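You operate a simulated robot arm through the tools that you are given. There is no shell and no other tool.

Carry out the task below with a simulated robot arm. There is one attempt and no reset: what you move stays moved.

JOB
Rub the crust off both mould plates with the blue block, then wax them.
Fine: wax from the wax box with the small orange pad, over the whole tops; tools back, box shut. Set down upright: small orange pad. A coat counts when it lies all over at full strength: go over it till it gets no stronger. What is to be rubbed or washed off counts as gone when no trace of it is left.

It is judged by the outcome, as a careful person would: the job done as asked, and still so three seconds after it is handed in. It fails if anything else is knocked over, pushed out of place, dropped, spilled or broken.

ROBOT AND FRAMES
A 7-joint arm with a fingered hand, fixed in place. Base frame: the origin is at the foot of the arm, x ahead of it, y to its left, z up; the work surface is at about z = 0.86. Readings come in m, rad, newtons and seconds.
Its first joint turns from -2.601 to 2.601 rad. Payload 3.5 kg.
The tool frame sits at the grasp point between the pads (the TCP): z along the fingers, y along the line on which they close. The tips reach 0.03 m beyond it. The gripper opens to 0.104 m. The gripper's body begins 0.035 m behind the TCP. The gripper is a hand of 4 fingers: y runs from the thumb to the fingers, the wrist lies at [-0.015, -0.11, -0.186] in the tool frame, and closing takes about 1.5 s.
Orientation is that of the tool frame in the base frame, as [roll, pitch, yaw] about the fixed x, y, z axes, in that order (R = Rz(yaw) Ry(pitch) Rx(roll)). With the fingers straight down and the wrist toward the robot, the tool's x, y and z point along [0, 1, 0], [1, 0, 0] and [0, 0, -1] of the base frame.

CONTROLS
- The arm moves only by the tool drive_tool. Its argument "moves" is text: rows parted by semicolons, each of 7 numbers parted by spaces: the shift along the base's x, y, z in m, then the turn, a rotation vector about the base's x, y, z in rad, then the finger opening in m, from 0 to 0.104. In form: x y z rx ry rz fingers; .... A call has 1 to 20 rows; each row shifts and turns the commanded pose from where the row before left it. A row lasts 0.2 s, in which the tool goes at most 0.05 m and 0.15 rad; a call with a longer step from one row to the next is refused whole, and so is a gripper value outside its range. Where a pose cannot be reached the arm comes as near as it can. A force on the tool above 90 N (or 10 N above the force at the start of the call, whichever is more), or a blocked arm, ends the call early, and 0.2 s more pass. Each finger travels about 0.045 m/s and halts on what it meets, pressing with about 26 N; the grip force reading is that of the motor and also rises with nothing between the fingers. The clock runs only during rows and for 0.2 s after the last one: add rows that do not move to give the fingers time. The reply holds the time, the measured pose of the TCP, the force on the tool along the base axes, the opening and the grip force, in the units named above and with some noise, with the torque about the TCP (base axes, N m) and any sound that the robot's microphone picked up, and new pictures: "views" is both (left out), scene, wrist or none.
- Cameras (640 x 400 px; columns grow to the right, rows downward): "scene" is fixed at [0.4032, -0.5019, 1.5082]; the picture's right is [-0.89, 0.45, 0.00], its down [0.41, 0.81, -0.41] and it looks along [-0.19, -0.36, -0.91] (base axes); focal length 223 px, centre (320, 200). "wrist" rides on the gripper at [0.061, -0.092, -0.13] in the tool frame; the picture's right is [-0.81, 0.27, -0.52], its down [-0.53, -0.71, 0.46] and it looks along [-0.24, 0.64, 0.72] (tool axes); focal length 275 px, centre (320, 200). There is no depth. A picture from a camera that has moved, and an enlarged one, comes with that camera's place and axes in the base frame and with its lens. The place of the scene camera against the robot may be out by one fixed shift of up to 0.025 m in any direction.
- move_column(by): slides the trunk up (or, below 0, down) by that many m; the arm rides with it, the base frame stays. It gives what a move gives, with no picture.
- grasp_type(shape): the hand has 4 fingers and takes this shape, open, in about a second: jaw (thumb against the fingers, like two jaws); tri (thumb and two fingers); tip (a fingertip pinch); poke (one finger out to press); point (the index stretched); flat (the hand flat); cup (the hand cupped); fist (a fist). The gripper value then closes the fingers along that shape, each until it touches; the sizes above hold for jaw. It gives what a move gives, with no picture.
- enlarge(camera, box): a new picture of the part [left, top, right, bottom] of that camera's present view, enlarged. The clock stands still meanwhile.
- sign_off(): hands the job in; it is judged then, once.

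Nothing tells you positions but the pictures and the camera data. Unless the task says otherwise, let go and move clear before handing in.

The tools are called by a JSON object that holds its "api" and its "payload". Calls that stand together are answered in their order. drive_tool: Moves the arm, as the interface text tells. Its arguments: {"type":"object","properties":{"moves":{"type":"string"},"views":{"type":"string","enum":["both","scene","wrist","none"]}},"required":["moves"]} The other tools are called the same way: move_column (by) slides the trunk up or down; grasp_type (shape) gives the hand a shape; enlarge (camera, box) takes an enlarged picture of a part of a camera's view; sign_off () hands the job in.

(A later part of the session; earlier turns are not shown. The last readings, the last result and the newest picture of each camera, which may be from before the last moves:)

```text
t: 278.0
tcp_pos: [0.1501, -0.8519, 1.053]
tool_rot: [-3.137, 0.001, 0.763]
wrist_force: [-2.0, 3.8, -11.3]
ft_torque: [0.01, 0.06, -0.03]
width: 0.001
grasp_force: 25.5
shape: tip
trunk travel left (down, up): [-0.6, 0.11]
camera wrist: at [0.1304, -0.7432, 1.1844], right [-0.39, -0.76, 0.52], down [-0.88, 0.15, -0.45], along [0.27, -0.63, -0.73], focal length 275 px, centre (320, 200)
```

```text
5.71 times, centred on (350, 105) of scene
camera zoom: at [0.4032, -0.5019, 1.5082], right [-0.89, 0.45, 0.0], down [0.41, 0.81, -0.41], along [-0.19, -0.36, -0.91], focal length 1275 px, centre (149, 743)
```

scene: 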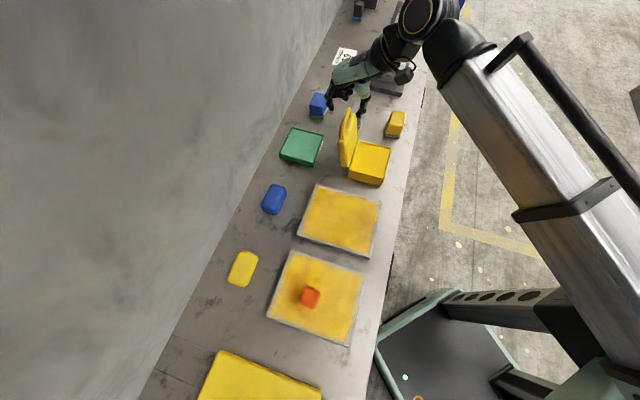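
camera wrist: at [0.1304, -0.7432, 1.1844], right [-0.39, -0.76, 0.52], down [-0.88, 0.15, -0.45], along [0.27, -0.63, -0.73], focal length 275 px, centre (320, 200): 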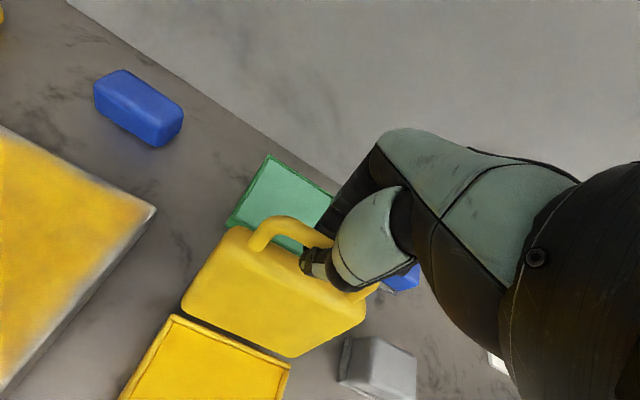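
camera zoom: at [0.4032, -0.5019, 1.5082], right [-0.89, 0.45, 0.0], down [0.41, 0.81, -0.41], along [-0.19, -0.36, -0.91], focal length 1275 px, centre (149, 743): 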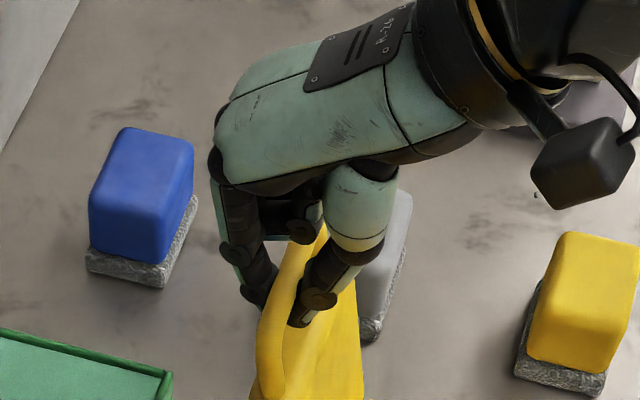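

The fingertips hook through the loop. Now I'll swing the lid back along its arc, checking forces as I go.

{"api": "drive_tool", "payload": {"moves": "-0.0079 0.0074 0.0055 0 0 0 0; -0.0079 0.0074 0.0049 0 0 0 0; -0.0077 0.0072 0.0032 0 0 0 0; -0.0077 0.0072 0.0024 0 0 0 0; -0.0079 0.0074 0.001 0 0 0 0; -0.0079 0.0074 0.0009 0 0 0 0; 0 0 0 0 0 0 0", "views": "scene"}}

{"api": "enlarge", "payload": {"camera": "scene", "box": [310, 70, 430, 190]}}

```text
t: 279.6
tcp_pos: [0.1063, -0.8113, 1.0677]
tool_rot: [-3.131, -0.001, 0.766]
wrist_force: [16.1, 7.0, -61.8]
ft_torque: [0.1, -0.12, 0.05]
width: 0.0
grasp_force: 25.7
shape: tip
trunk travel left (down, up): [-0.6, 0.11]
```

scene: 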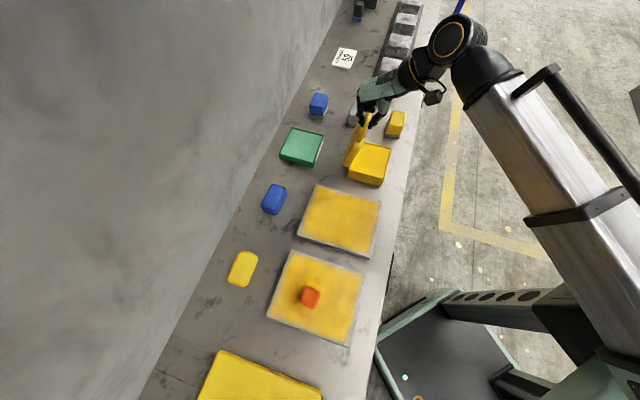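

```text
3.33 times, centred on (370, 130) of scene
camera zoom: at [0.4032, -0.5019, 1.5082], right [-0.89, 0.45, 0.0], down [0.41, 0.81, -0.41], along [-0.19, -0.36, -0.91], focal length 744 px, centre (153, 433)
```

zoom: 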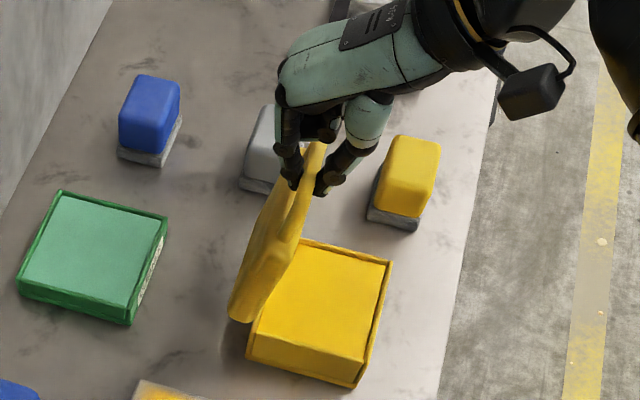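

I'm pulling up too hard (62 N). Easing down 9 mm.

{"api": "drive_tool", "payload": {"moves": "0 0 -0.005 0 0 0 0; 0 0 -0.004 0 0 0 0; 0 0 0 0 0 0 0", "views": "none"}}

```text
t: 280.4
tcp_pos: [0.1047, -0.8091, 1.0659]
tool_rot: [-3.137, 0.003, 0.764]
wrist_force: [10.9, 6.8, -22.9]
ft_torque: [0.08, -0.11, 0.07]
width: 0.0004
grasp_force: 25.9
shape: tip
trunk travel left (down, up): [-0.6, 0.11]
```

{"api": "drive_tool", "payload": {"moves": "0.002 0.002 -0.002 0 0 0 0; -0.0076 0.0077 -0.002 0 0 0 0; -0.0076 0.0077 -0.002 0 0 0 0; -0.0074 0.0075 -0.003 0 0 0 0; -0.0074 0.0075 -0.003 0 0 0 0; 0 0 0 0 0 0 0", "views": "none"}}

```text
t: 281.8
tcp_pos: [0.075, -0.777, 1.0495]
tool_rot: [-3.137, 0.001, 0.766]
wrist_force: [2.0, -6.1, -9.4]
ft_torque: [-0.15, -0.07, -0.01]
width: 0.0019
grasp_force: 25.7
shape: tip
trunk travel left (down, up): [-0.6, 0.11]
```

{"api": "drive_tool", "payload": {"moves": "-0.0069 0.007 -0.0046 0 0 0 0; -0.0069 0.007 -0.0046 0 0 0 0; -0.0062 0.0063 -0.0063 0 0 0 0; -0.0062 0.0063 -0.0063 0 0 0 0; 0 0 0 0 0 0 0", "views": "none"}}

```text
t: 283.0
tcp_pos: [0.0499, -0.7545, 1.0275]
tool_rot: [-3.137, 0.003, 0.763]
wrist_force: [17.1, -11.5, -21.7]
ft_torque: [-0.23, -0.32, 0.01]
width: 0.001
grasp_force: 25.0
shape: tip
trunk travel left (down, up): [-0.6, 0.11]
```

{"api": "drive_tool", "payload": {"moves": "0.002 -0.002 -0.0035 0 0 0 0; -0.0055 0.0055 -0.0078 0 0 0 0; -0.0055 0.0055 -0.0078 0 0 0 0; -0.0042 0.0042 -0.009 0 0 0 0; -0.0042 0.0042 -0.009 0 0 0 0; 0 0 0 0 0 0 0", "views": "both"}}

{"api": "enlarge", "payload": {"camera": "scene", "box": [330, 100, 430, 190]}}

```text
t: 284.4
tcp_pos: [0.0317, -0.7338, 0.9913]
tool_rot: [-3.138, 0.003, 0.764]
wrist_force: [5.5, -6.9, -5.2]
ft_torque: [-0.11, -0.11, 0.0]
width: 0.0019
grasp_force: 25.4
shape: tip
trunk travel left (down, up): [-0.6, 0.11]
camera wrist: at [0.0114, -0.6248, 1.1229], right [-0.39, -0.76, 0.52], down [-0.88, 0.15, -0.45], along [0.27, -0.63, -0.73], focal length 275 px, centre (320, 200)
```

scene: 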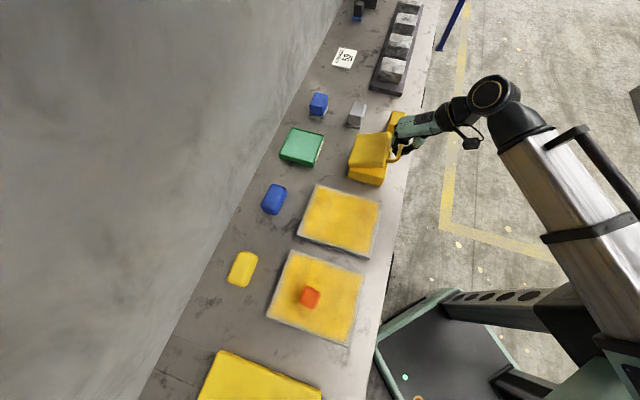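
wrist: 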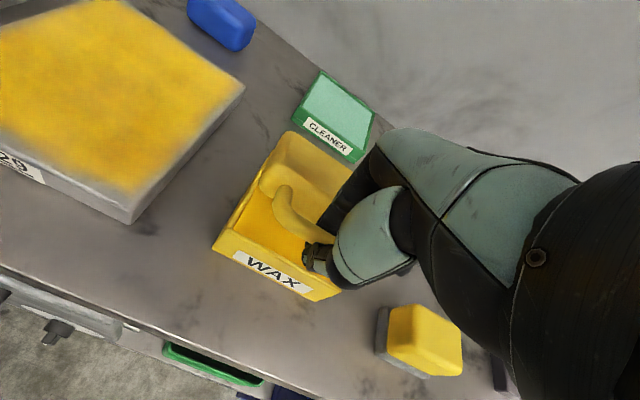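

```text
4.44 times, centred on (380, 145) of scene
camera zoom: at [0.4032, -0.5019, 1.5082], right [-0.89, 0.45, 0.0], down [0.41, 0.81, -0.41], along [-0.19, -0.36, -0.91], focal length 991 px, centre (53, 444)
```

zoom: 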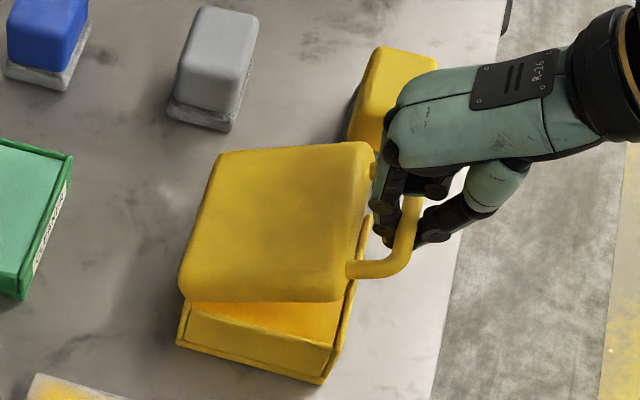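

{"api": "drive_tool", "payload": {"moves": "-0.0032 0.0033 -0.0098 0 0 0 0; -0.0032 0.0033 -0.0098 0 0 0 0; -0.002 0.002 -0.0105 0 0 0 0; -0.002 0.002 -0.0105 0 0 0 0; 0 0 0 0 0 0 0", "views": "none"}}

```text
t: 285.6
tcp_pos: [0.0215, -0.7227, 0.9522]
tool_rot: [-3.138, 0.004, 0.764]
wrist_force: [1.4, -3.5, -1.6]
ft_torque: [-0.07, -0.06, -0.03]
width: 0.0014
grasp_force: 25.9
shape: tip
trunk travel left (down, up): [-0.6, 0.11]
```

{"api": "drive_tool", "payload": {"moves": "-0.0007 0.0007 -0.006 0 0 0 0; -0.0004 0.0004 -0.006 0 0 0 0; 0 0 -0.004 0 0 0 0; 0 0 0 0 0 0 0", "views": "wrist"}}

{"api": "enlarge", "payload": {"camera": "scene", "box": [330, 110, 430, 190]}}

{"api": "enlarge", "payload": {"camera": "wrist", "box": [200, 100, 400, 300]}}

```text
t: 286.6
tcp_pos: [0.0204, -0.7199, 0.935]
tool_rot: [-3.138, 0.004, 0.766]
wrist_force: [-1.6, -2.5, -0.6]
ft_torque: [-0.01, 0.0, -0.03]
width: 0.0016
grasp_force: 25.9
shape: tip
trunk travel left (down, up): [-0.6, 0.11]
camera wrist: at [0.0003, -0.611, 1.0676], right [-0.39, -0.76, 0.52], down [-0.88, 0.15, -0.45], along [0.27, -0.63, -0.73], focal length 275 px, centre (320, 200)
```

wrist: 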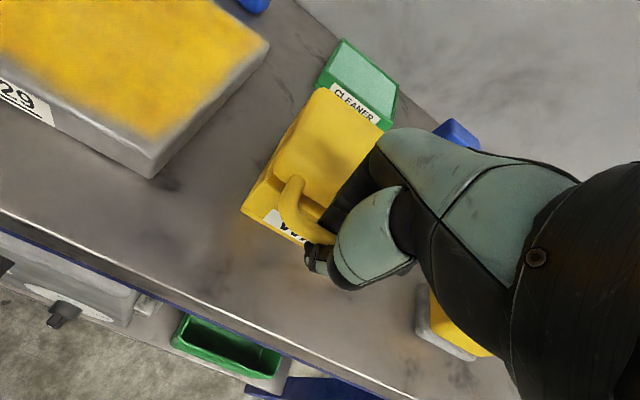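

```text
5.00 times, centred on (380, 150) of scene
camera zoom: at [0.4032, -0.5019, 1.5082], right [-0.89, 0.45, 0.0], down [0.41, 0.81, -0.41], along [-0.19, -0.36, -0.91], focal length 1115 px, centre (20, 450)
```

zoom: 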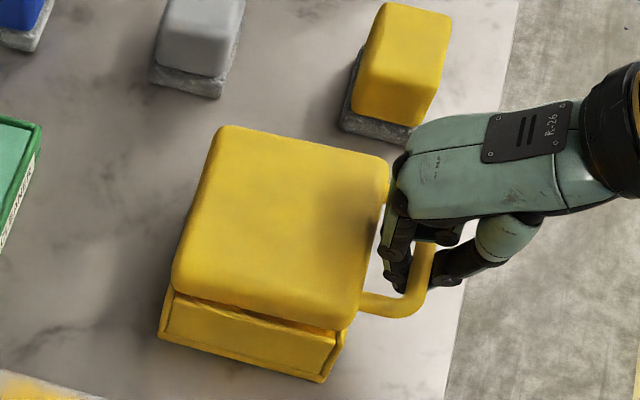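

```text
2.00 times, centred on (300, 200) of wrist
camera zoom: at [0.0003, -0.611, 1.0676], right [-0.39, -0.76, 0.52], down [-0.88, 0.15, -0.45], along [0.27, -0.63, -0.73], focal length 551 px, centre (360, 200)
```

zoom: 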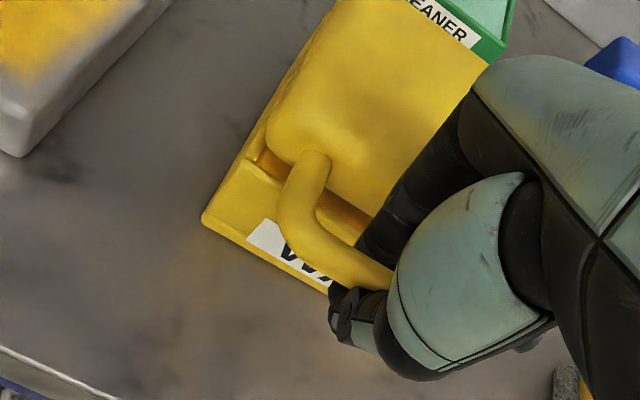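

Almost closed; a few mm remain. Lower gently until it seats.

{"api": "drive_tool", "payload": {"moves": "0 0 -0.004 0 0 0 0; 0 0 -0.004 0 0 0 0; 0 0 0 0 0 0 0", "views": "none"}}

{"api": "drive_tool", "payload": {"moves": "0 0 -0.003 0 0 0 0; 0 0 -0.003 0 0 0 0; 0 0 0 0 0 0 0", "views": "wrist"}}

{"api": "enlarge", "payload": {"camera": "scene", "box": [330, 110, 430, 190]}}

{"api": "enlarge", "payload": {"camera": "wrist", "box": [200, 100, 400, 300]}}

```text
t: 287.4
tcp_pos: [0.0198, -0.7185, 0.9277]
tool_rot: [-3.138, 0.002, 0.765]
wrist_force: [-5.8, 7.6, 3.9]
ft_torque: [-0.27, -0.18, -0.18]
width: 0.0015
grasp_force: 25.9
shape: tip
trunk travel left (down, up): [-0.6, 0.11]
```

```text
t: 288.2
tcp_pos: [0.0191, -0.7171, 0.9239]
tool_rot: [-3.14, 0.004, 0.766]
wrist_force: [-11.3, 13.1, 12.2]
ft_torque: [-0.56, -0.37, -0.22]
width: 0.0016
grasp_force: 26.5
shape: tip
trunk travel left (down, up): [-0.6, 0.11]
camera wrist: at [-0.0018, -0.6095, 1.0555], right [-0.39, -0.76, 0.52], down [-0.88, 0.15, -0.45], along [0.27, -0.63, -0.72], focal length 275 px, centre (320, 200)
```

wrist: 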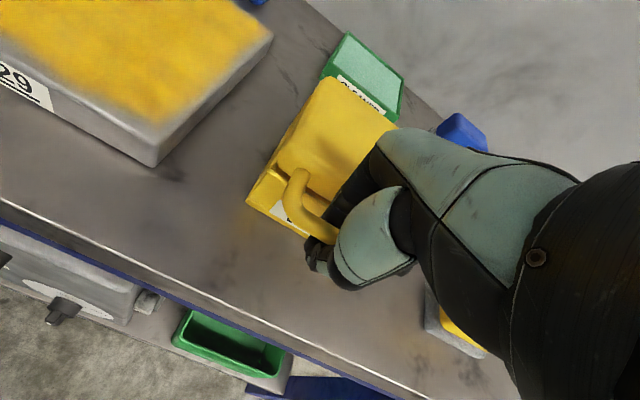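

```text
5.00 times, centred on (380, 150) of scene
camera zoom: at [0.4032, -0.5019, 1.5082], right [-0.89, 0.45, 0.0], down [0.41, 0.81, -0.41], along [-0.19, -0.36, -0.91], focal length 1115 px, centre (20, 450)
```

zoom: 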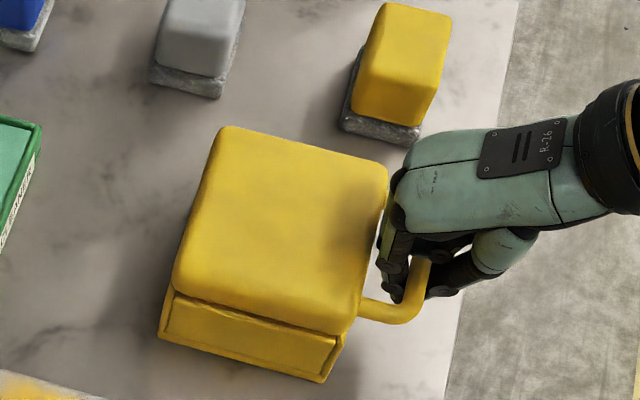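

```text
2.00 times, centred on (300, 200) of wrist
camera zoom: at [-0.0018, -0.6095, 1.0555], right [-0.39, -0.76, 0.52], down [-0.88, 0.15, -0.45], along [0.27, -0.63, -0.72], focal length 551 px, centre (360, 200)
```

zoom: 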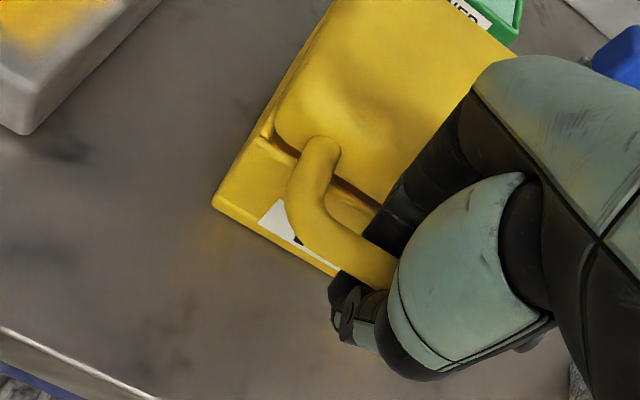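

The lid is seated. I'll open the pinch in small steps, shifting away from the lid, then lift out.

{"api": "drive_tool", "payload": {"moves": "0 0 0.002 0 0 0 0.01; 0 0 0 0 0 0 0.016; -0.0021 0.0021 0 0 0 0 0.02; -0.0021 0.0021 0 0 0 0 0.026; -0.0021 0.0021 0 0 0 0 0.034; -0.0014 0.0014 0 0 0 0 0.04; 0 0 0 0 0 0 0.045; 0 0 0 0 0 0 0.045", "views": "wrist"}}

{"api": "enlarge", "payload": {"camera": "scene", "box": [330, 110, 430, 190]}}

{"api": "enlarge", "payload": {"camera": "wrist", "box": [200, 100, 400, 300]}}

```text
t: 290.0
tcp_pos: [0.0118, -0.7126, 0.9262]
tool_rot: [3.142, 0.003, 0.763]
wrist_force: [-6.2, 5.8, 17.1]
ft_torque: [-0.41, -0.24, 0.08]
width: 0.0364
grasp_force: 0.2
shape: tip
trunk travel left (down, up): [-0.6, 0.11]
camera wrist: at [-0.0084, -0.6031, 1.0573], right [-0.39, -0.76, 0.52], down [-0.88, 0.15, -0.45], along [0.27, -0.64, -0.72], focal length 275 px, centre (320, 200)
```

wrist: 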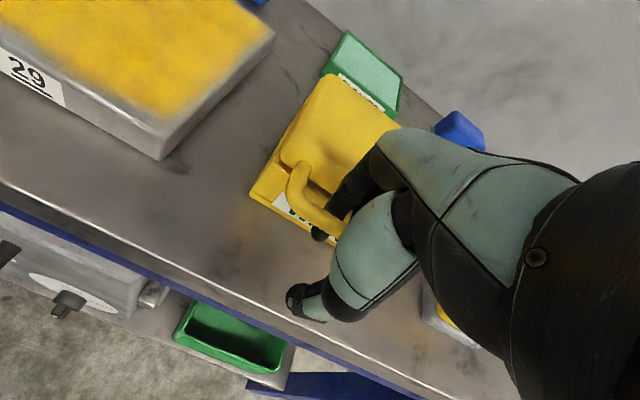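

```text
5.00 times, centred on (380, 150) of scene
camera zoom: at [0.4032, -0.5019, 1.5082], right [-0.89, 0.45, 0.0], down [0.41, 0.81, -0.41], along [-0.19, -0.36, -0.91], focal length 1115 px, centre (20, 450)
```

zoom: 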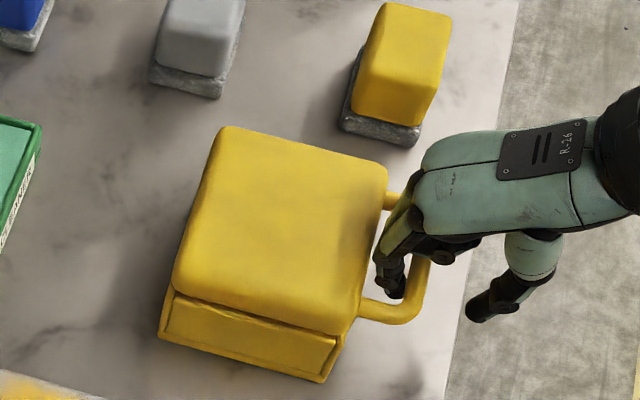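

```text
2.00 times, centred on (300, 200) of wrist
camera zoom: at [-0.0084, -0.6031, 1.0573], right [-0.39, -0.76, 0.52], down [-0.88, 0.15, -0.45], along [0.27, -0.64, -0.72], focal length 551 px, centre (360, 200)
```

zoom: 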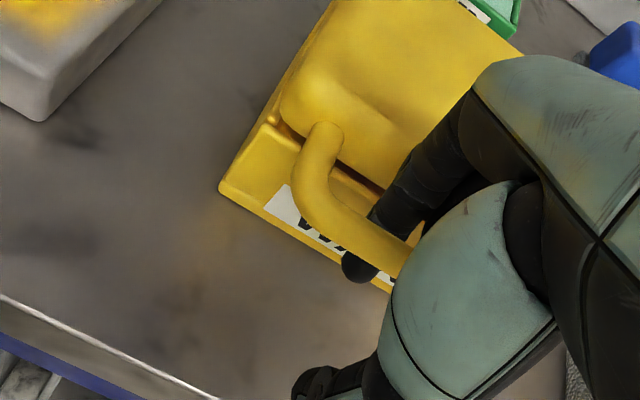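

{"api": "drive_tool", "payload": {"moves": "0 0 0.004 0 0 0 0.036; 0 0 0.008 0 0 0 0.036; 0 0 0.01 0 0 0 0.036; 0 0 0 0 0 0 0.036", "views": "none"}}

{"api": "enlarge", "payload": {"camera": "scene", "box": [330, 110, 430, 190]}}

```text
t: 291.0
tcp_pos: [0.0129, -0.7142, 0.9457]
tool_rot: [-3.137, 0.003, 0.763]
wrist_force: [-0.5, 0.3, 0.8]
ft_torque: [-0.02, -0.01, 0.05]
width: 0.0361
grasp_force: 0.0
shape: tip
trunk travel left (down, up): [-0.6, 0.11]
```

```text
5.00 times, centred on (380, 150) of scene
camera zoom: at [0.4032, -0.5019, 1.5082], right [-0.89, 0.45, 0.0], down [0.41, 0.81, -0.41], along [-0.19, -0.36, -0.91], focal length 1115 px, centre (20, 450)
```

zoom: 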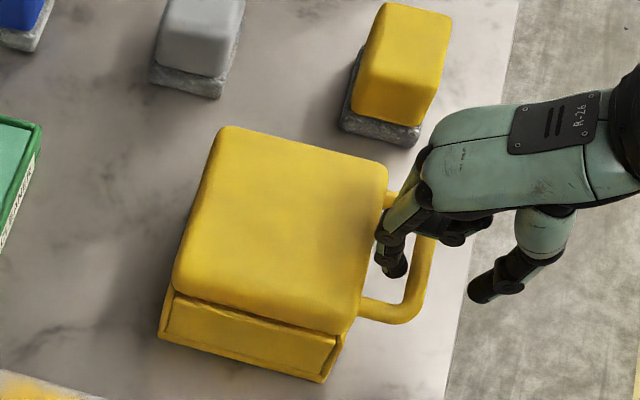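

Free of the loop, lid stays shut. I'll lift clear and compare the box with its starting look.

{"api": "drive_tool", "payload": {"moves": "0 0 0.02 0 0 0 0.036; 0 0 0.04 0 0 0 0.036; 0 0 0.045 0 0 0 0.036; 0 0 0.045 0 0 0 0.05; 0 0 0 0 0 0 0.05", "views": "both"}}

{"api": "enlarge", "payload": {"camera": "scene", "box": [220, 80, 420, 205]}}

{"api": "enlarge", "payload": {"camera": "wrist", "box": [160, 130, 360, 310]}}

```text
t: 292.2
tcp_pos: [0.0109, -0.714, 1.0946]
tool_rot: [-3.137, 0.004, 0.764]
wrist_force: [-0.2, -0.6, 0.0]
ft_torque: [0.02, 0.0, -0.01]
width: 0.0495
grasp_force: 0.3
shape: tip
trunk travel left (down, up): [-0.6, 0.11]
camera wrist: at [-0.0098, -0.605, 1.2261], right [-0.39, -0.76, 0.52], down [-0.88, 0.15, -0.45], along [0.27, -0.63, -0.73], focal length 275 px, centre (320, 200)
```

scene: 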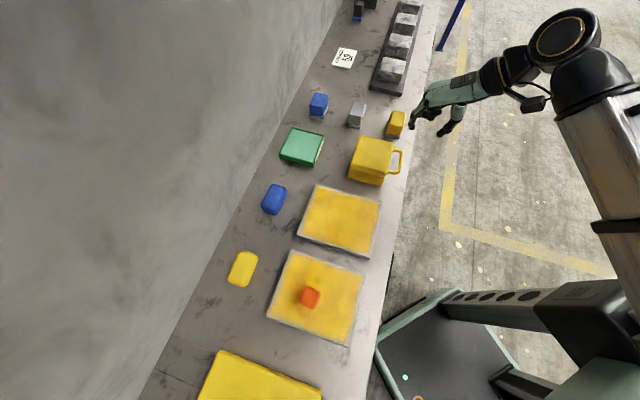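
wrist: 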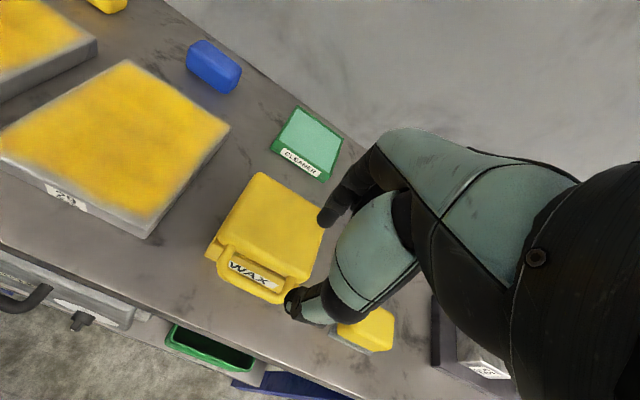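

```text
3.20 times, centred on (320, 142) of scene
camera zoom: at [0.4032, -0.5019, 1.5082], right [-0.89, 0.45, 0.0], down [0.41, 0.81, -0.41], along [-0.19, -0.36, -0.91], focal length 714 px, centre (320, 384)
```

zoom: 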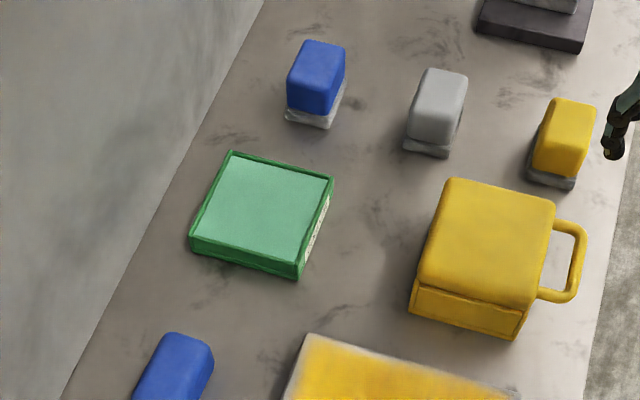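

```text
2.22 times, centred on (260, 220) of wrist
camera zoom: at [-0.0098, -0.605, 1.2261], right [-0.39, -0.76, 0.52], down [-0.88, 0.15, -0.45], along [0.27, -0.63, -0.73], focal length 612 px, centre (453, 156)
```

zoom: 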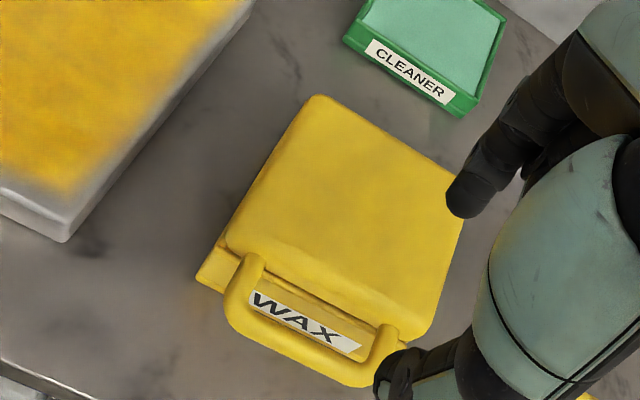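

The box looks exactly as at the start, lid shut. Now I'll take the pad from plate 2 with the jaw grip, leaning slightly (20°) away from the box for placing.

{"api": "grasp_type", "payload": {"shape": "jaw"}}

{"api": "drive_tool", "payload": {"moves": "0.02 0.015 0.02 0 0 0 0.1; 0.039 0.0193 0 0 0 0 0.09; 0.039 0.0193 0 0 0 0 0.08; 0.039 0.0193 0 0 0 0 0.07; 0.039 0.0193 0 0 0 0 0.065; 0.039 0.0193 0 0 0 0 0.065; 0.039 0.0193 0 0 0 0 0.065; 0.039 0.0193 0 0 0 0 0.065; 0.039 0.0193 0 -0.0813 0.0837 0 0.065; 0.039 0.0193 0 -0.0813 0.0837 0 0.065; 0.039 0.0193 0 -0.0813 0.0837 0 0.065; 0 0 0 0 0 0 0.065; 0 0 -0.04 0 0 0 0.065; 0 0 0 0 0 0 0.065", "views": "both"}}

{"api": "enlarge", "payload": {"camera": "scene", "box": [240, 230, 360, 340]}}

{"api": "enlarge", "payload": {"camera": "wrist", "box": [100, 130, 400, 400]}}

```text
t: 293.1
tcp_pos: [0.0104, -0.7132, 1.0954]
tool_rot: [-3.138, 0.003, 0.765]
wrist_force: [1.0, 0.2, -0.3]
ft_torque: [0.02, 0.01, -0.01]
width: 0.1036
grasp_force: 0.0
shape: jaw
trunk travel left (down, up): [-0.6, 0.11]
```

```text
t: 296.1
tcp_pos: [0.4236, -0.5054, 1.0732]
tool_rot: [3.141, 0.353, 0.762]
wrist_force: [0.1, -0.1, 0.5]
ft_torque: [-0.01, -0.02, -0.03]
width: 0.0655
grasp_force: 0.1
shape: jaw
trunk travel left (down, up): [-0.6, 0.11]
camera wrist: at [0.4334, -0.3679, 1.1755], right [-0.23, -0.6, 0.77], down [-0.97, 0.06, -0.24], along [0.1, -0.8, -0.6], focal length 275 px, centre (320, 200)
```

scene: 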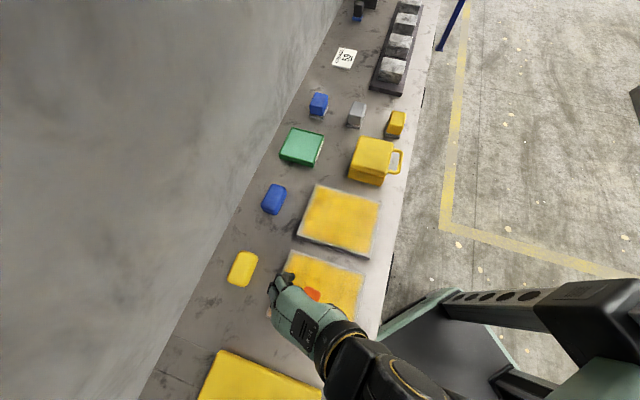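
wrist: 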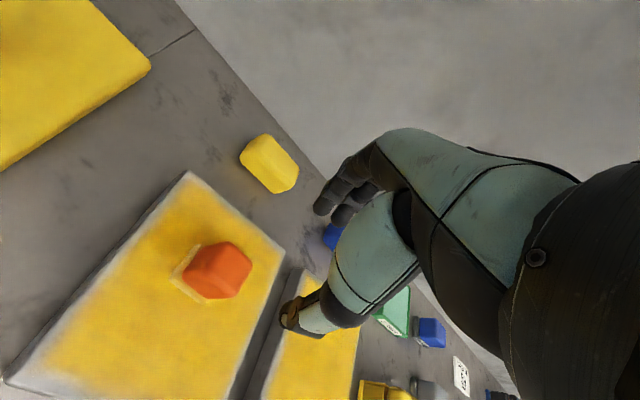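

```text
3.64 times, centred on (300, 285) of scene
camera zoom: at [0.4032, -0.5019, 1.5082], right [-0.89, 0.45, 0.0], down [0.41, 0.81, -0.41], along [-0.19, -0.36, -0.91], focal length 811 px, centre (393, -109)
```

zoom: 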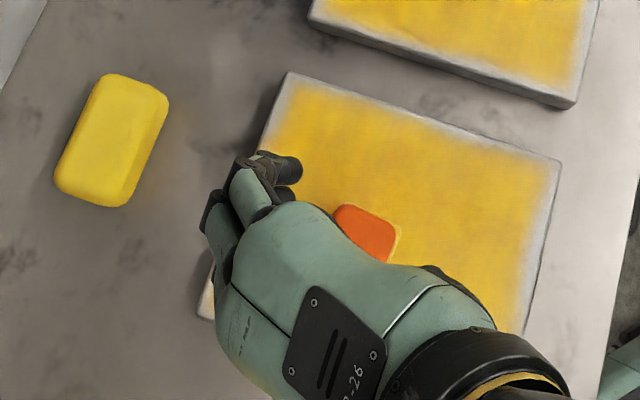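

```text
1.48 times, centred on (250, 265) of wrist
camera zoom: at [0.4334, -0.3679, 1.1755], right [-0.23, -0.6, 0.77], down [-0.97, 0.06, -0.24], along [0.1, -0.8, -0.6], focal length 408 px, centre (424, 104)
```

zoom: 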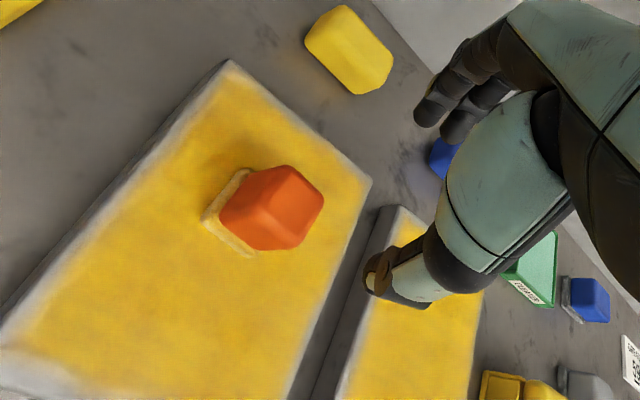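

The pad is at about (0.417,-0.514). I'll line up and go down.

{"api": "drive_tool", "payload": {"moves": "-0.002 -0.0035 -0.03 0 0 0 0.06; 0 0 -0.04 0 0 0 0.058; 0 0 -0.03 0 0 0 0.058; 0 0 0 0 0 0 0.058; 0 0 0 0 0 0 0.058", "views": "both"}}

{"api": "enlarge", "payload": {"camera": "wrist", "box": [200, 150, 380, 330]}}

{"api": "enlarge", "payload": {"camera": "scene", "box": [270, 250, 350, 320]}}

```text
t: 297.3
tcp_pos: [0.4237, -0.5092, 0.9757]
tool_rot: [-3.14, 0.352, 0.764]
wrist_force: [0.4, 0.0, 0.1]
ft_torque: [-0.02, -0.04, 0.01]
width: 0.0582
grasp_force: 0.1
shape: jaw
trunk travel left (down, up): [-0.6, 0.11]
camera wrist: at [0.4322, -0.3721, 1.0767], right [-0.23, -0.6, 0.77], down [-0.97, 0.06, -0.24], along [0.1, -0.8, -0.6], focal length 275 px, centre (320, 200)
```

scene: 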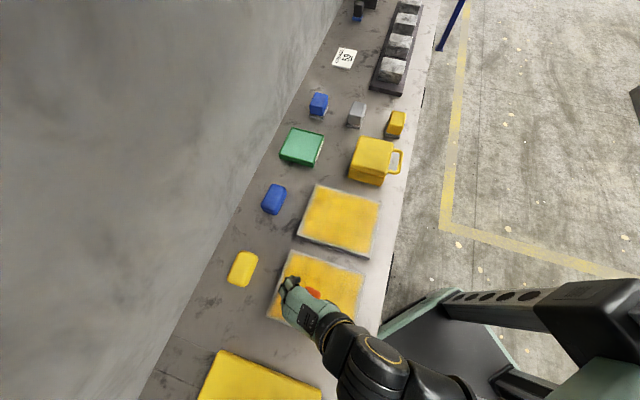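
wrist: 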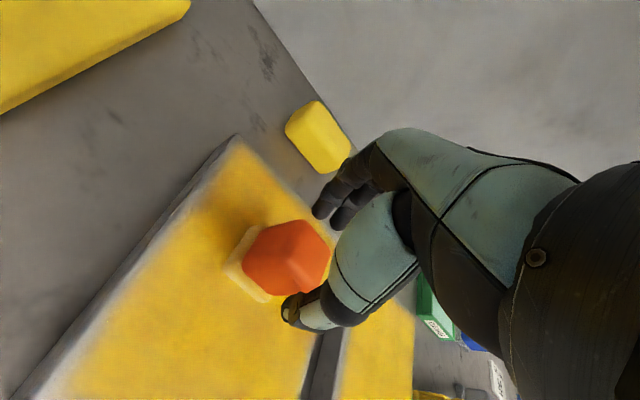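

```text
2.22 times, centred on (290, 240) of wrist
camera zoom: at [0.4322, -0.3721, 1.0767], right [-0.23, -0.6, 0.77], down [-0.97, 0.06, -0.24], along [0.1, -0.8, -0.6], focal length 612 px, centre (387, 111)
```

zoom: 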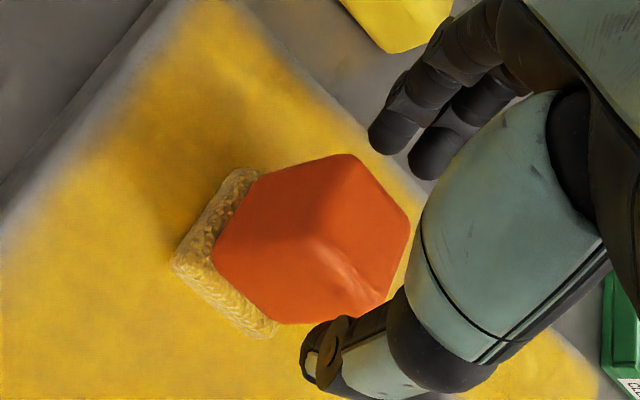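

```text
5.71 times, centred on (310, 285) of scene
camera zoom: at [0.4032, -0.5019, 1.5082], right [-0.89, 0.45, 0.0], down [0.41, 0.81, -0.41], along [-0.19, -0.36, -0.91], focal length 1275 px, centre (377, -286)
```

zoom: 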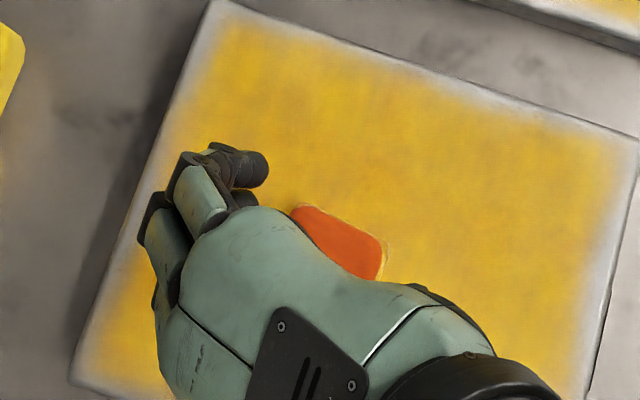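

{"api": "drive_tool", "payload": {"moves": "-0.001 0 -0.012 0 0 0 0.058; 0 0 -0.01 0 0 0 0.058; 0 0 -0.008 0 0 0 0.058; 0 0 0 0 0 0 0.058", "views": "wrist"}}

{"api": "enlarge", "payload": {"camera": "wrist", "box": [200, 150, 380, 330]}}

```text
t: 298.3
tcp_pos: [0.4209, -0.5094, 0.9444]
tool_rot: [-3.138, 0.354, 0.763]
wrist_force: [-0.3, -0.3, -1.0]
ft_torque: [0.0, 0.04, 0.0]
width: 0.0583
grasp_force: 0.1
shape: jaw
trunk travel left (down, up): [-0.6, 0.11]
camera wrist: at [0.4309, -0.3718, 1.0462], right [-0.23, -0.6, 0.77], down [-0.97, 0.06, -0.24], along [0.1, -0.8, -0.6], focal length 275 px, centre (320, 200)
```

wrist: 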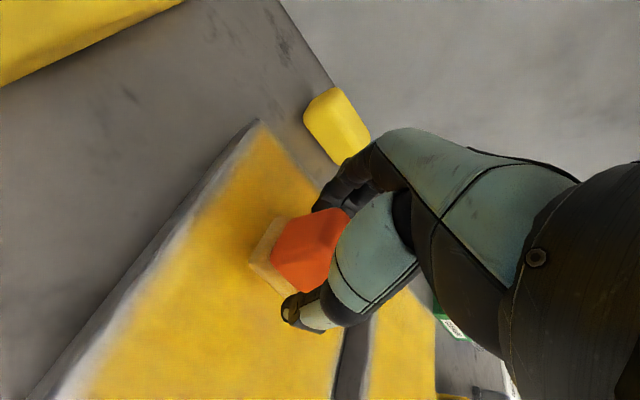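

```text
2.22 times, centred on (290, 240) of wrist
camera zoom: at [0.4309, -0.3718, 1.0462], right [-0.23, -0.6, 0.77], down [-0.97, 0.06, -0.24], along [0.1, -0.8, -0.6], focal length 612 px, centre (387, 111)
```

zoom: 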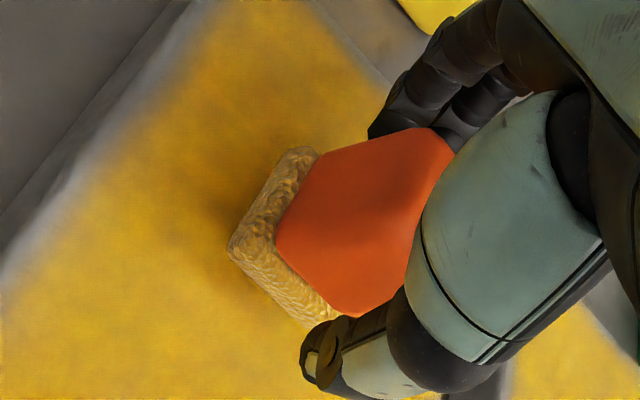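

{"api": "drive_tool", "payload": {"moves": "0 0 0 0 0 0 0.04; 0 0 0 0 0 0 0.02; 0 0 0 0 0 0 0.01; 0 0 0 0 0 0 0.01; 0 0 0 0 0 0 0.01; 0 0 0 0 0 0 0.01; 0 0 0 0 0 0 0.01", "views": "none"}}

{"api": "drive_tool", "payload": {"moves": "0 0 0.005 0 0 0 0.01; 0 0 0.015 0 0 0 0.01; 0 0 0.03 0 0 0 0.01; 0 0 0 0 0 0 0.01", "views": "both"}}

{"api": "enlarge", "payload": {"camera": "wrist", "box": [200, 150, 380, 330]}}

{"api": "enlarge", "payload": {"camera": "scene", "box": [250, 230, 370, 340]}}

```text
t: 299.9
tcp_pos: [0.4215, -0.5108, 0.9448]
tool_rot: [-3.139, 0.353, 0.764]
wrist_force: [0.4, -0.4, 0.6]
ft_torque: [0.02, -0.03, 0.0]
width: 0.0356
grasp_force: 26.3
shape: jaw
trunk travel left (down, up): [-0.6, 0.11]
```

```text
t: 300.9
tcp_pos: [0.4209, -0.5109, 0.9977]
tool_rot: [3.14, 0.352, 0.764]
wrist_force: [-0.2, -0.2, -0.3]
ft_torque: [0.01, 0.0, -0.02]
width: 0.0357
grasp_force: 26.4
shape: jaw
trunk travel left (down, up): [-0.6, 0.11]
camera wrist: at [0.4291, -0.3722, 1.0989], right [-0.23, -0.6, 0.77], down [-0.97, 0.06, -0.24], along [0.1, -0.8, -0.6], focal length 275 px, centre (320, 200)
```

scene: 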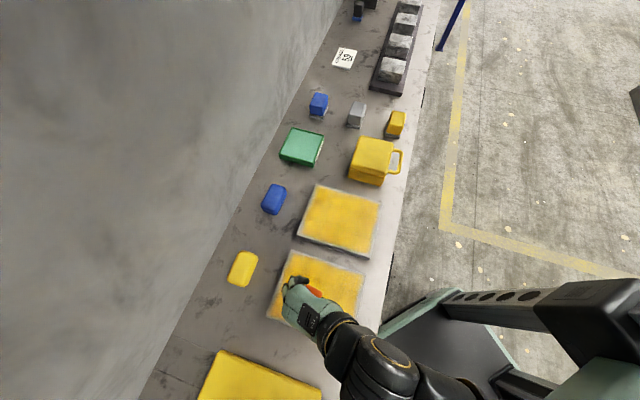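
wrist: 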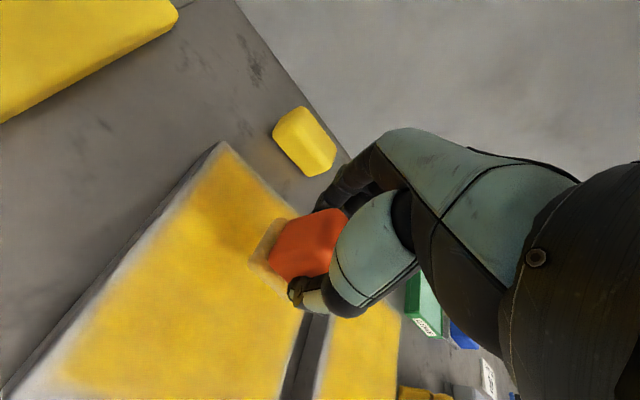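

```text
2.22 times, centred on (290, 240) of wrist
camera zoom: at [0.4291, -0.3722, 1.0989], right [-0.23, -0.6, 0.77], down [-0.97, 0.06, -0.24], along [0.1, -0.8, -0.6], focal length 612 px, centre (387, 111)
```

zoom: 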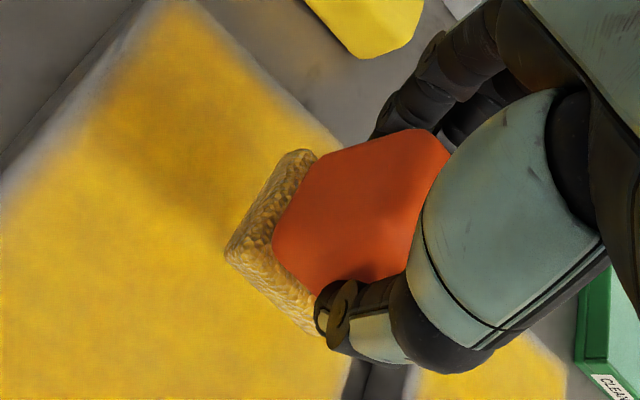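

```text
3.64 times, centred on (310, 285) of scene
camera zoom: at [0.4032, -0.5019, 1.5082], right [-0.89, 0.45, 0.0], down [0.41, 0.81, -0.41], along [-0.19, -0.36, -0.91], focal length 811 px, centre (356, -109)
```

zoom: 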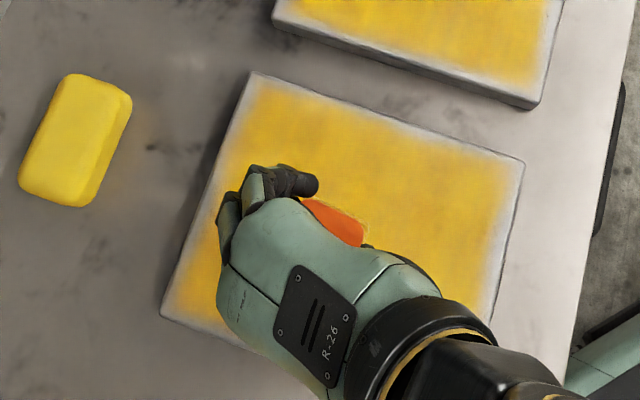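

The pad is held level. I'll carry it over to its home spot at (0.200,-0.807), with the lid now shut.

{"api": "drive_tool", "payload": {"moves": "0 0 0.03 0 0 0 0.01; 0 0 0.03 0 0 0 0.01; -0.027 -0.0366 0 0 0 0 0.01; -0.027 -0.0366 0 0 0 0 0.01; -0.027 -0.0366 0 0 0 0 0.01; -0.027 -0.0366 0 0 0 0 0.01; -0.027 -0.0366 0 0 0 0 0.01; -0.027 -0.0366 0 0 0 0 0.01; -0.027 -0.0366 0 0 0 0 0.01; -0.027 -0.0366 0 0 0 0 0.01; 0 0 0 0 0 0 0.01; 0 0 -0.04 0 0 0 0.01; 0 0 -0.03 0 0 0 0.01; 0 0 0 0 0 0 0.01", "views": "both"}}

{"api": "enlarge", "payload": {"camera": "scene", "box": [290, 110, 410, 200]}}

{"api": "enlarge", "payload": {"camera": "wrist", "box": [180, 150, 400, 350]}}

```text
t: 303.9
tcp_pos: [0.2031, -0.8008, 0.9853]
tool_rot: [3.14, 0.353, 0.762]
wrist_force: [-1.1, -0.1, -0.6]
ft_torque: [-0.03, 0.04, 0.02]
width: 0.0356
grasp_force: 25.7
shape: jaw
trunk travel left (down, up): [-0.6, 0.11]
camera wrist: at [0.2128, -0.6637, 1.0869], right [-0.23, -0.6, 0.77], down [-0.97, 0.06, -0.24], along [0.1, -0.8, -0.6], focal length 275 px, centre (320, 200)
```

scene: 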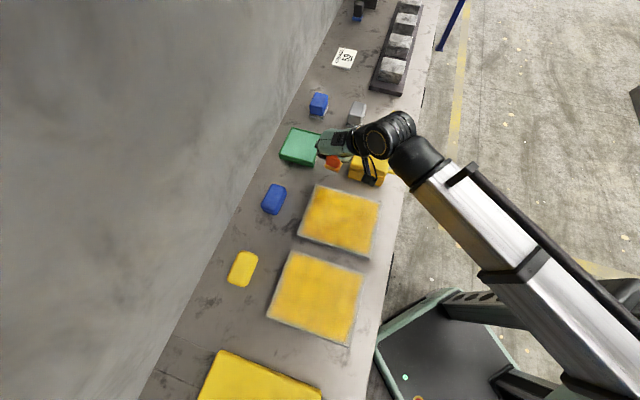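
wrist: 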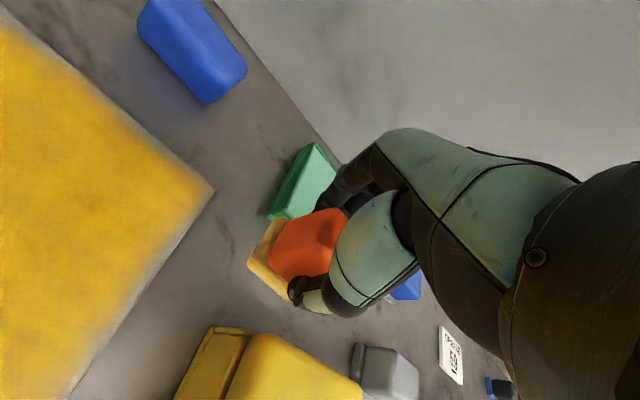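

```text
4.44 times, centred on (350, 155) of scene
camera zoom: at [0.4032, -0.5019, 1.5082], right [-0.89, 0.45, 0.0], down [0.41, 0.81, -0.41], along [-0.19, -0.36, -0.91], focal length 991 px, centre (187, 400)
```

zoom: 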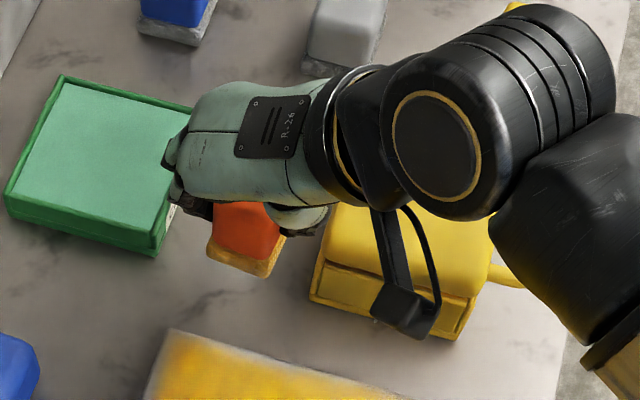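

```text
2.00 times, centred on (290, 250) of wrist
camera zoom: at [0.2128, -0.6637, 1.0869], right [-0.23, -0.6, 0.77], down [-0.97, 0.06, -0.24], along [0.1, -0.8, -0.6], focal length 551 px, centre (380, 100)
```

zoom: 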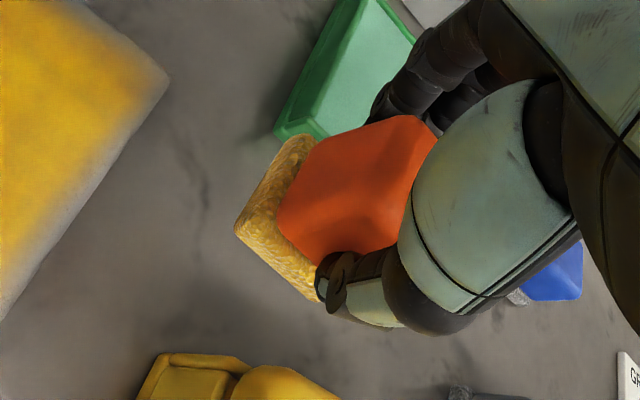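

No contacts. Down slowly to just above the bench.

{"api": "drive_tool", "payload": {"moves": "0.002 -0.003 -0.02 0 0 0 0.01; 0 0 -0.02 0 0 0 0.01; 0 0 -0.015 0 0 0 0.01; 0 0 -0.006 0 0 0 0.01; 0 0 0 0 0 0 0.01", "views": "wrist"}}

{"api": "enlarge", "payload": {"camera": "scene", "box": [310, 145, 370, 195]}}

```text
t: 305.1
tcp_pos: [0.2063, -0.8038, 0.9231]
tool_rot: [3.141, 0.353, 0.764]
wrist_force: [0.5, -0.1, 0.3]
ft_torque: [0.0, 0.0, -0.01]
width: 0.0356
grasp_force: 25.5
shape: jaw
trunk travel left (down, up): [-0.6, 0.11]
camera wrist: at [0.2146, -0.6668, 1.025], right [-0.23, -0.6, 0.77], down [-0.97, 0.06, -0.24], along [0.1, -0.8, -0.6], focal length 275 px, centre (320, 200)
```

wrist: 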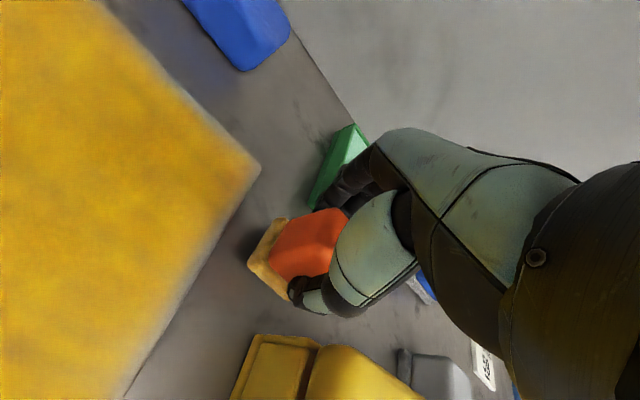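

```text
8.00 times, centred on (340, 170) of scene
camera zoom: at [0.4032, -0.5019, 1.5082], right [-0.89, 0.45, 0.0], down [0.41, 0.81, -0.41], along [-0.19, -0.36, -0.91], focal length 1784 px, centre (160, 440)
```

zoom: 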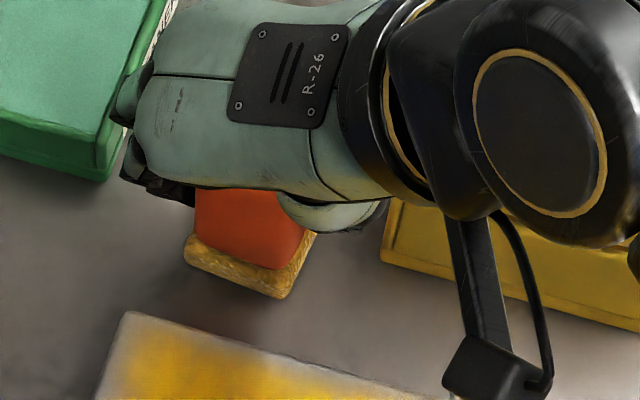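

The footprint lines up with the original spot. Set it down.

{"api": "drive_tool", "payload": {"moves": "0 0 -0.004 0 0 0 0.01; 0 0 -0.002 0 0 0 0.01; 0 0 0 0 0 0 0.01", "views": "none"}}

{"api": "drive_tool", "payload": {"moves": "0 0 -0.0015 0 0 0 0.01; 0 0 0 0 0 0 0.01", "views": "none"}}

```text
t: 305.9
tcp_pos: [0.2059, -0.8026, 0.9182]
tool_rot: [3.14, 0.353, 0.763]
wrist_force: [0.6, 0.4, -0.3]
ft_torque: [0.0, 0.0, 0.01]
width: 0.0354
grasp_force: 25.8
shape: jaw
trunk travel left (down, up): [-0.6, 0.11]
```

```text
t: 306.5
tcp_pos: [0.2052, -0.8042, 0.9167]
tool_rot: [3.141, 0.353, 0.761]
wrist_force: [-0.4, 0.2, -0.4]
ft_torque: [-0.01, 0.01, -0.02]
width: 0.0358
grasp_force: 26.1
shape: jaw
trunk travel left (down, up): [-0.6, 0.11]
```

{"api": "drive_tool", "payload": {"moves": "0 0 -0.0015 0 0 0 0.01; 0 0 0 0 0 0 0.01", "views": "none"}}

{"api": "drive_tool", "payload": {"moves": "0 0 -0.0015 0 0 0 0.01; 0 0 0 0 0 0 0.01", "views": "none"}}

```text
t: 307.1
tcp_pos: [0.2058, -0.8035, 0.9158]
tool_rot: [-3.141, 0.353, 0.762]
wrist_force: [-0.3, 0.5, -0.7]
ft_torque: [0.03, 0.0, 0.0]
width: 0.0354
grasp_force: 26.1
shape: jaw
trunk travel left (down, up): [-0.6, 0.11]
```

```text
t: 307.7
tcp_pos: [0.2051, -0.8046, 0.9148]
tool_rot: [-3.142, 0.353, 0.763]
wrist_force: [-1.2, -0.7, 1.9]
ft_torque: [0.06, 0.01, 0.04]
width: 0.0356
grasp_force: 26.6
shape: jaw
trunk travel left (down, up): [-0.6, 0.11]
```

Touching. Open the fingers and check.

{"api": "drive_tool", "payload": {"moves": "0 0 0 0 0 0 0.025; 0 0 0 0 0 0 0.04; 0 0 0 0 0 0 0.05; 0 0 0 0 0 0 0.05; 0 0 0 0 0 0 0.05", "views": "wrist"}}

{"api": "enlarge", "payload": {"camera": "wrist", "box": [200, 150, 380, 330]}}

```text
t: 308.9
tcp_pos: [0.2051, -0.8046, 0.9142]
tool_rot: [-3.141, 0.353, 0.764]
wrist_force: [0.3, -0.1, 0.4]
ft_torque: [0.0, -0.01, 0.0]
width: 0.0497
grasp_force: 0.0
shape: jaw
trunk travel left (down, up): [-0.6, 0.11]
camera wrist: at [0.2147, -0.6662, 1.0163], right [-0.23, -0.6, 0.77], down [-0.97, 0.06, -0.24], along [0.1, -0.8, -0.6], focal length 275 px, centre (320, 200)
```

wrist: 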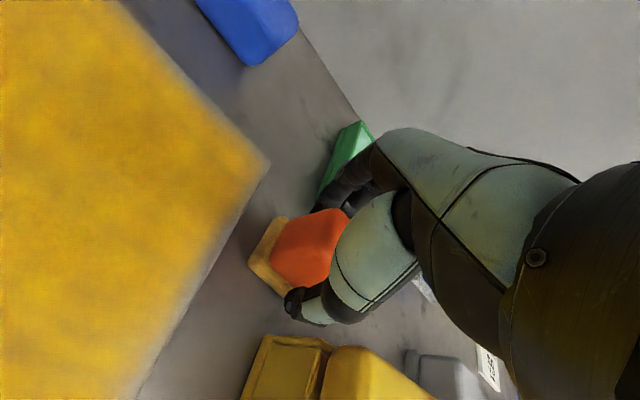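

```text
2.22 times, centred on (290, 240) of wrist
camera zoom: at [0.2147, -0.6662, 1.0163], right [-0.23, -0.6, 0.77], down [-0.97, 0.06, -0.24], along [0.1, -0.8, -0.6], focal length 612 px, centre (387, 111)
```

zoom: 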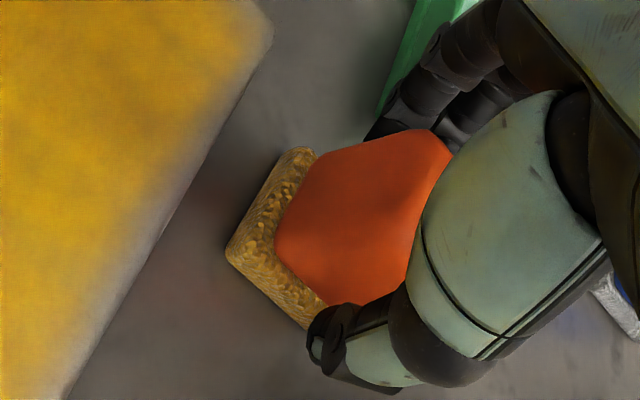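

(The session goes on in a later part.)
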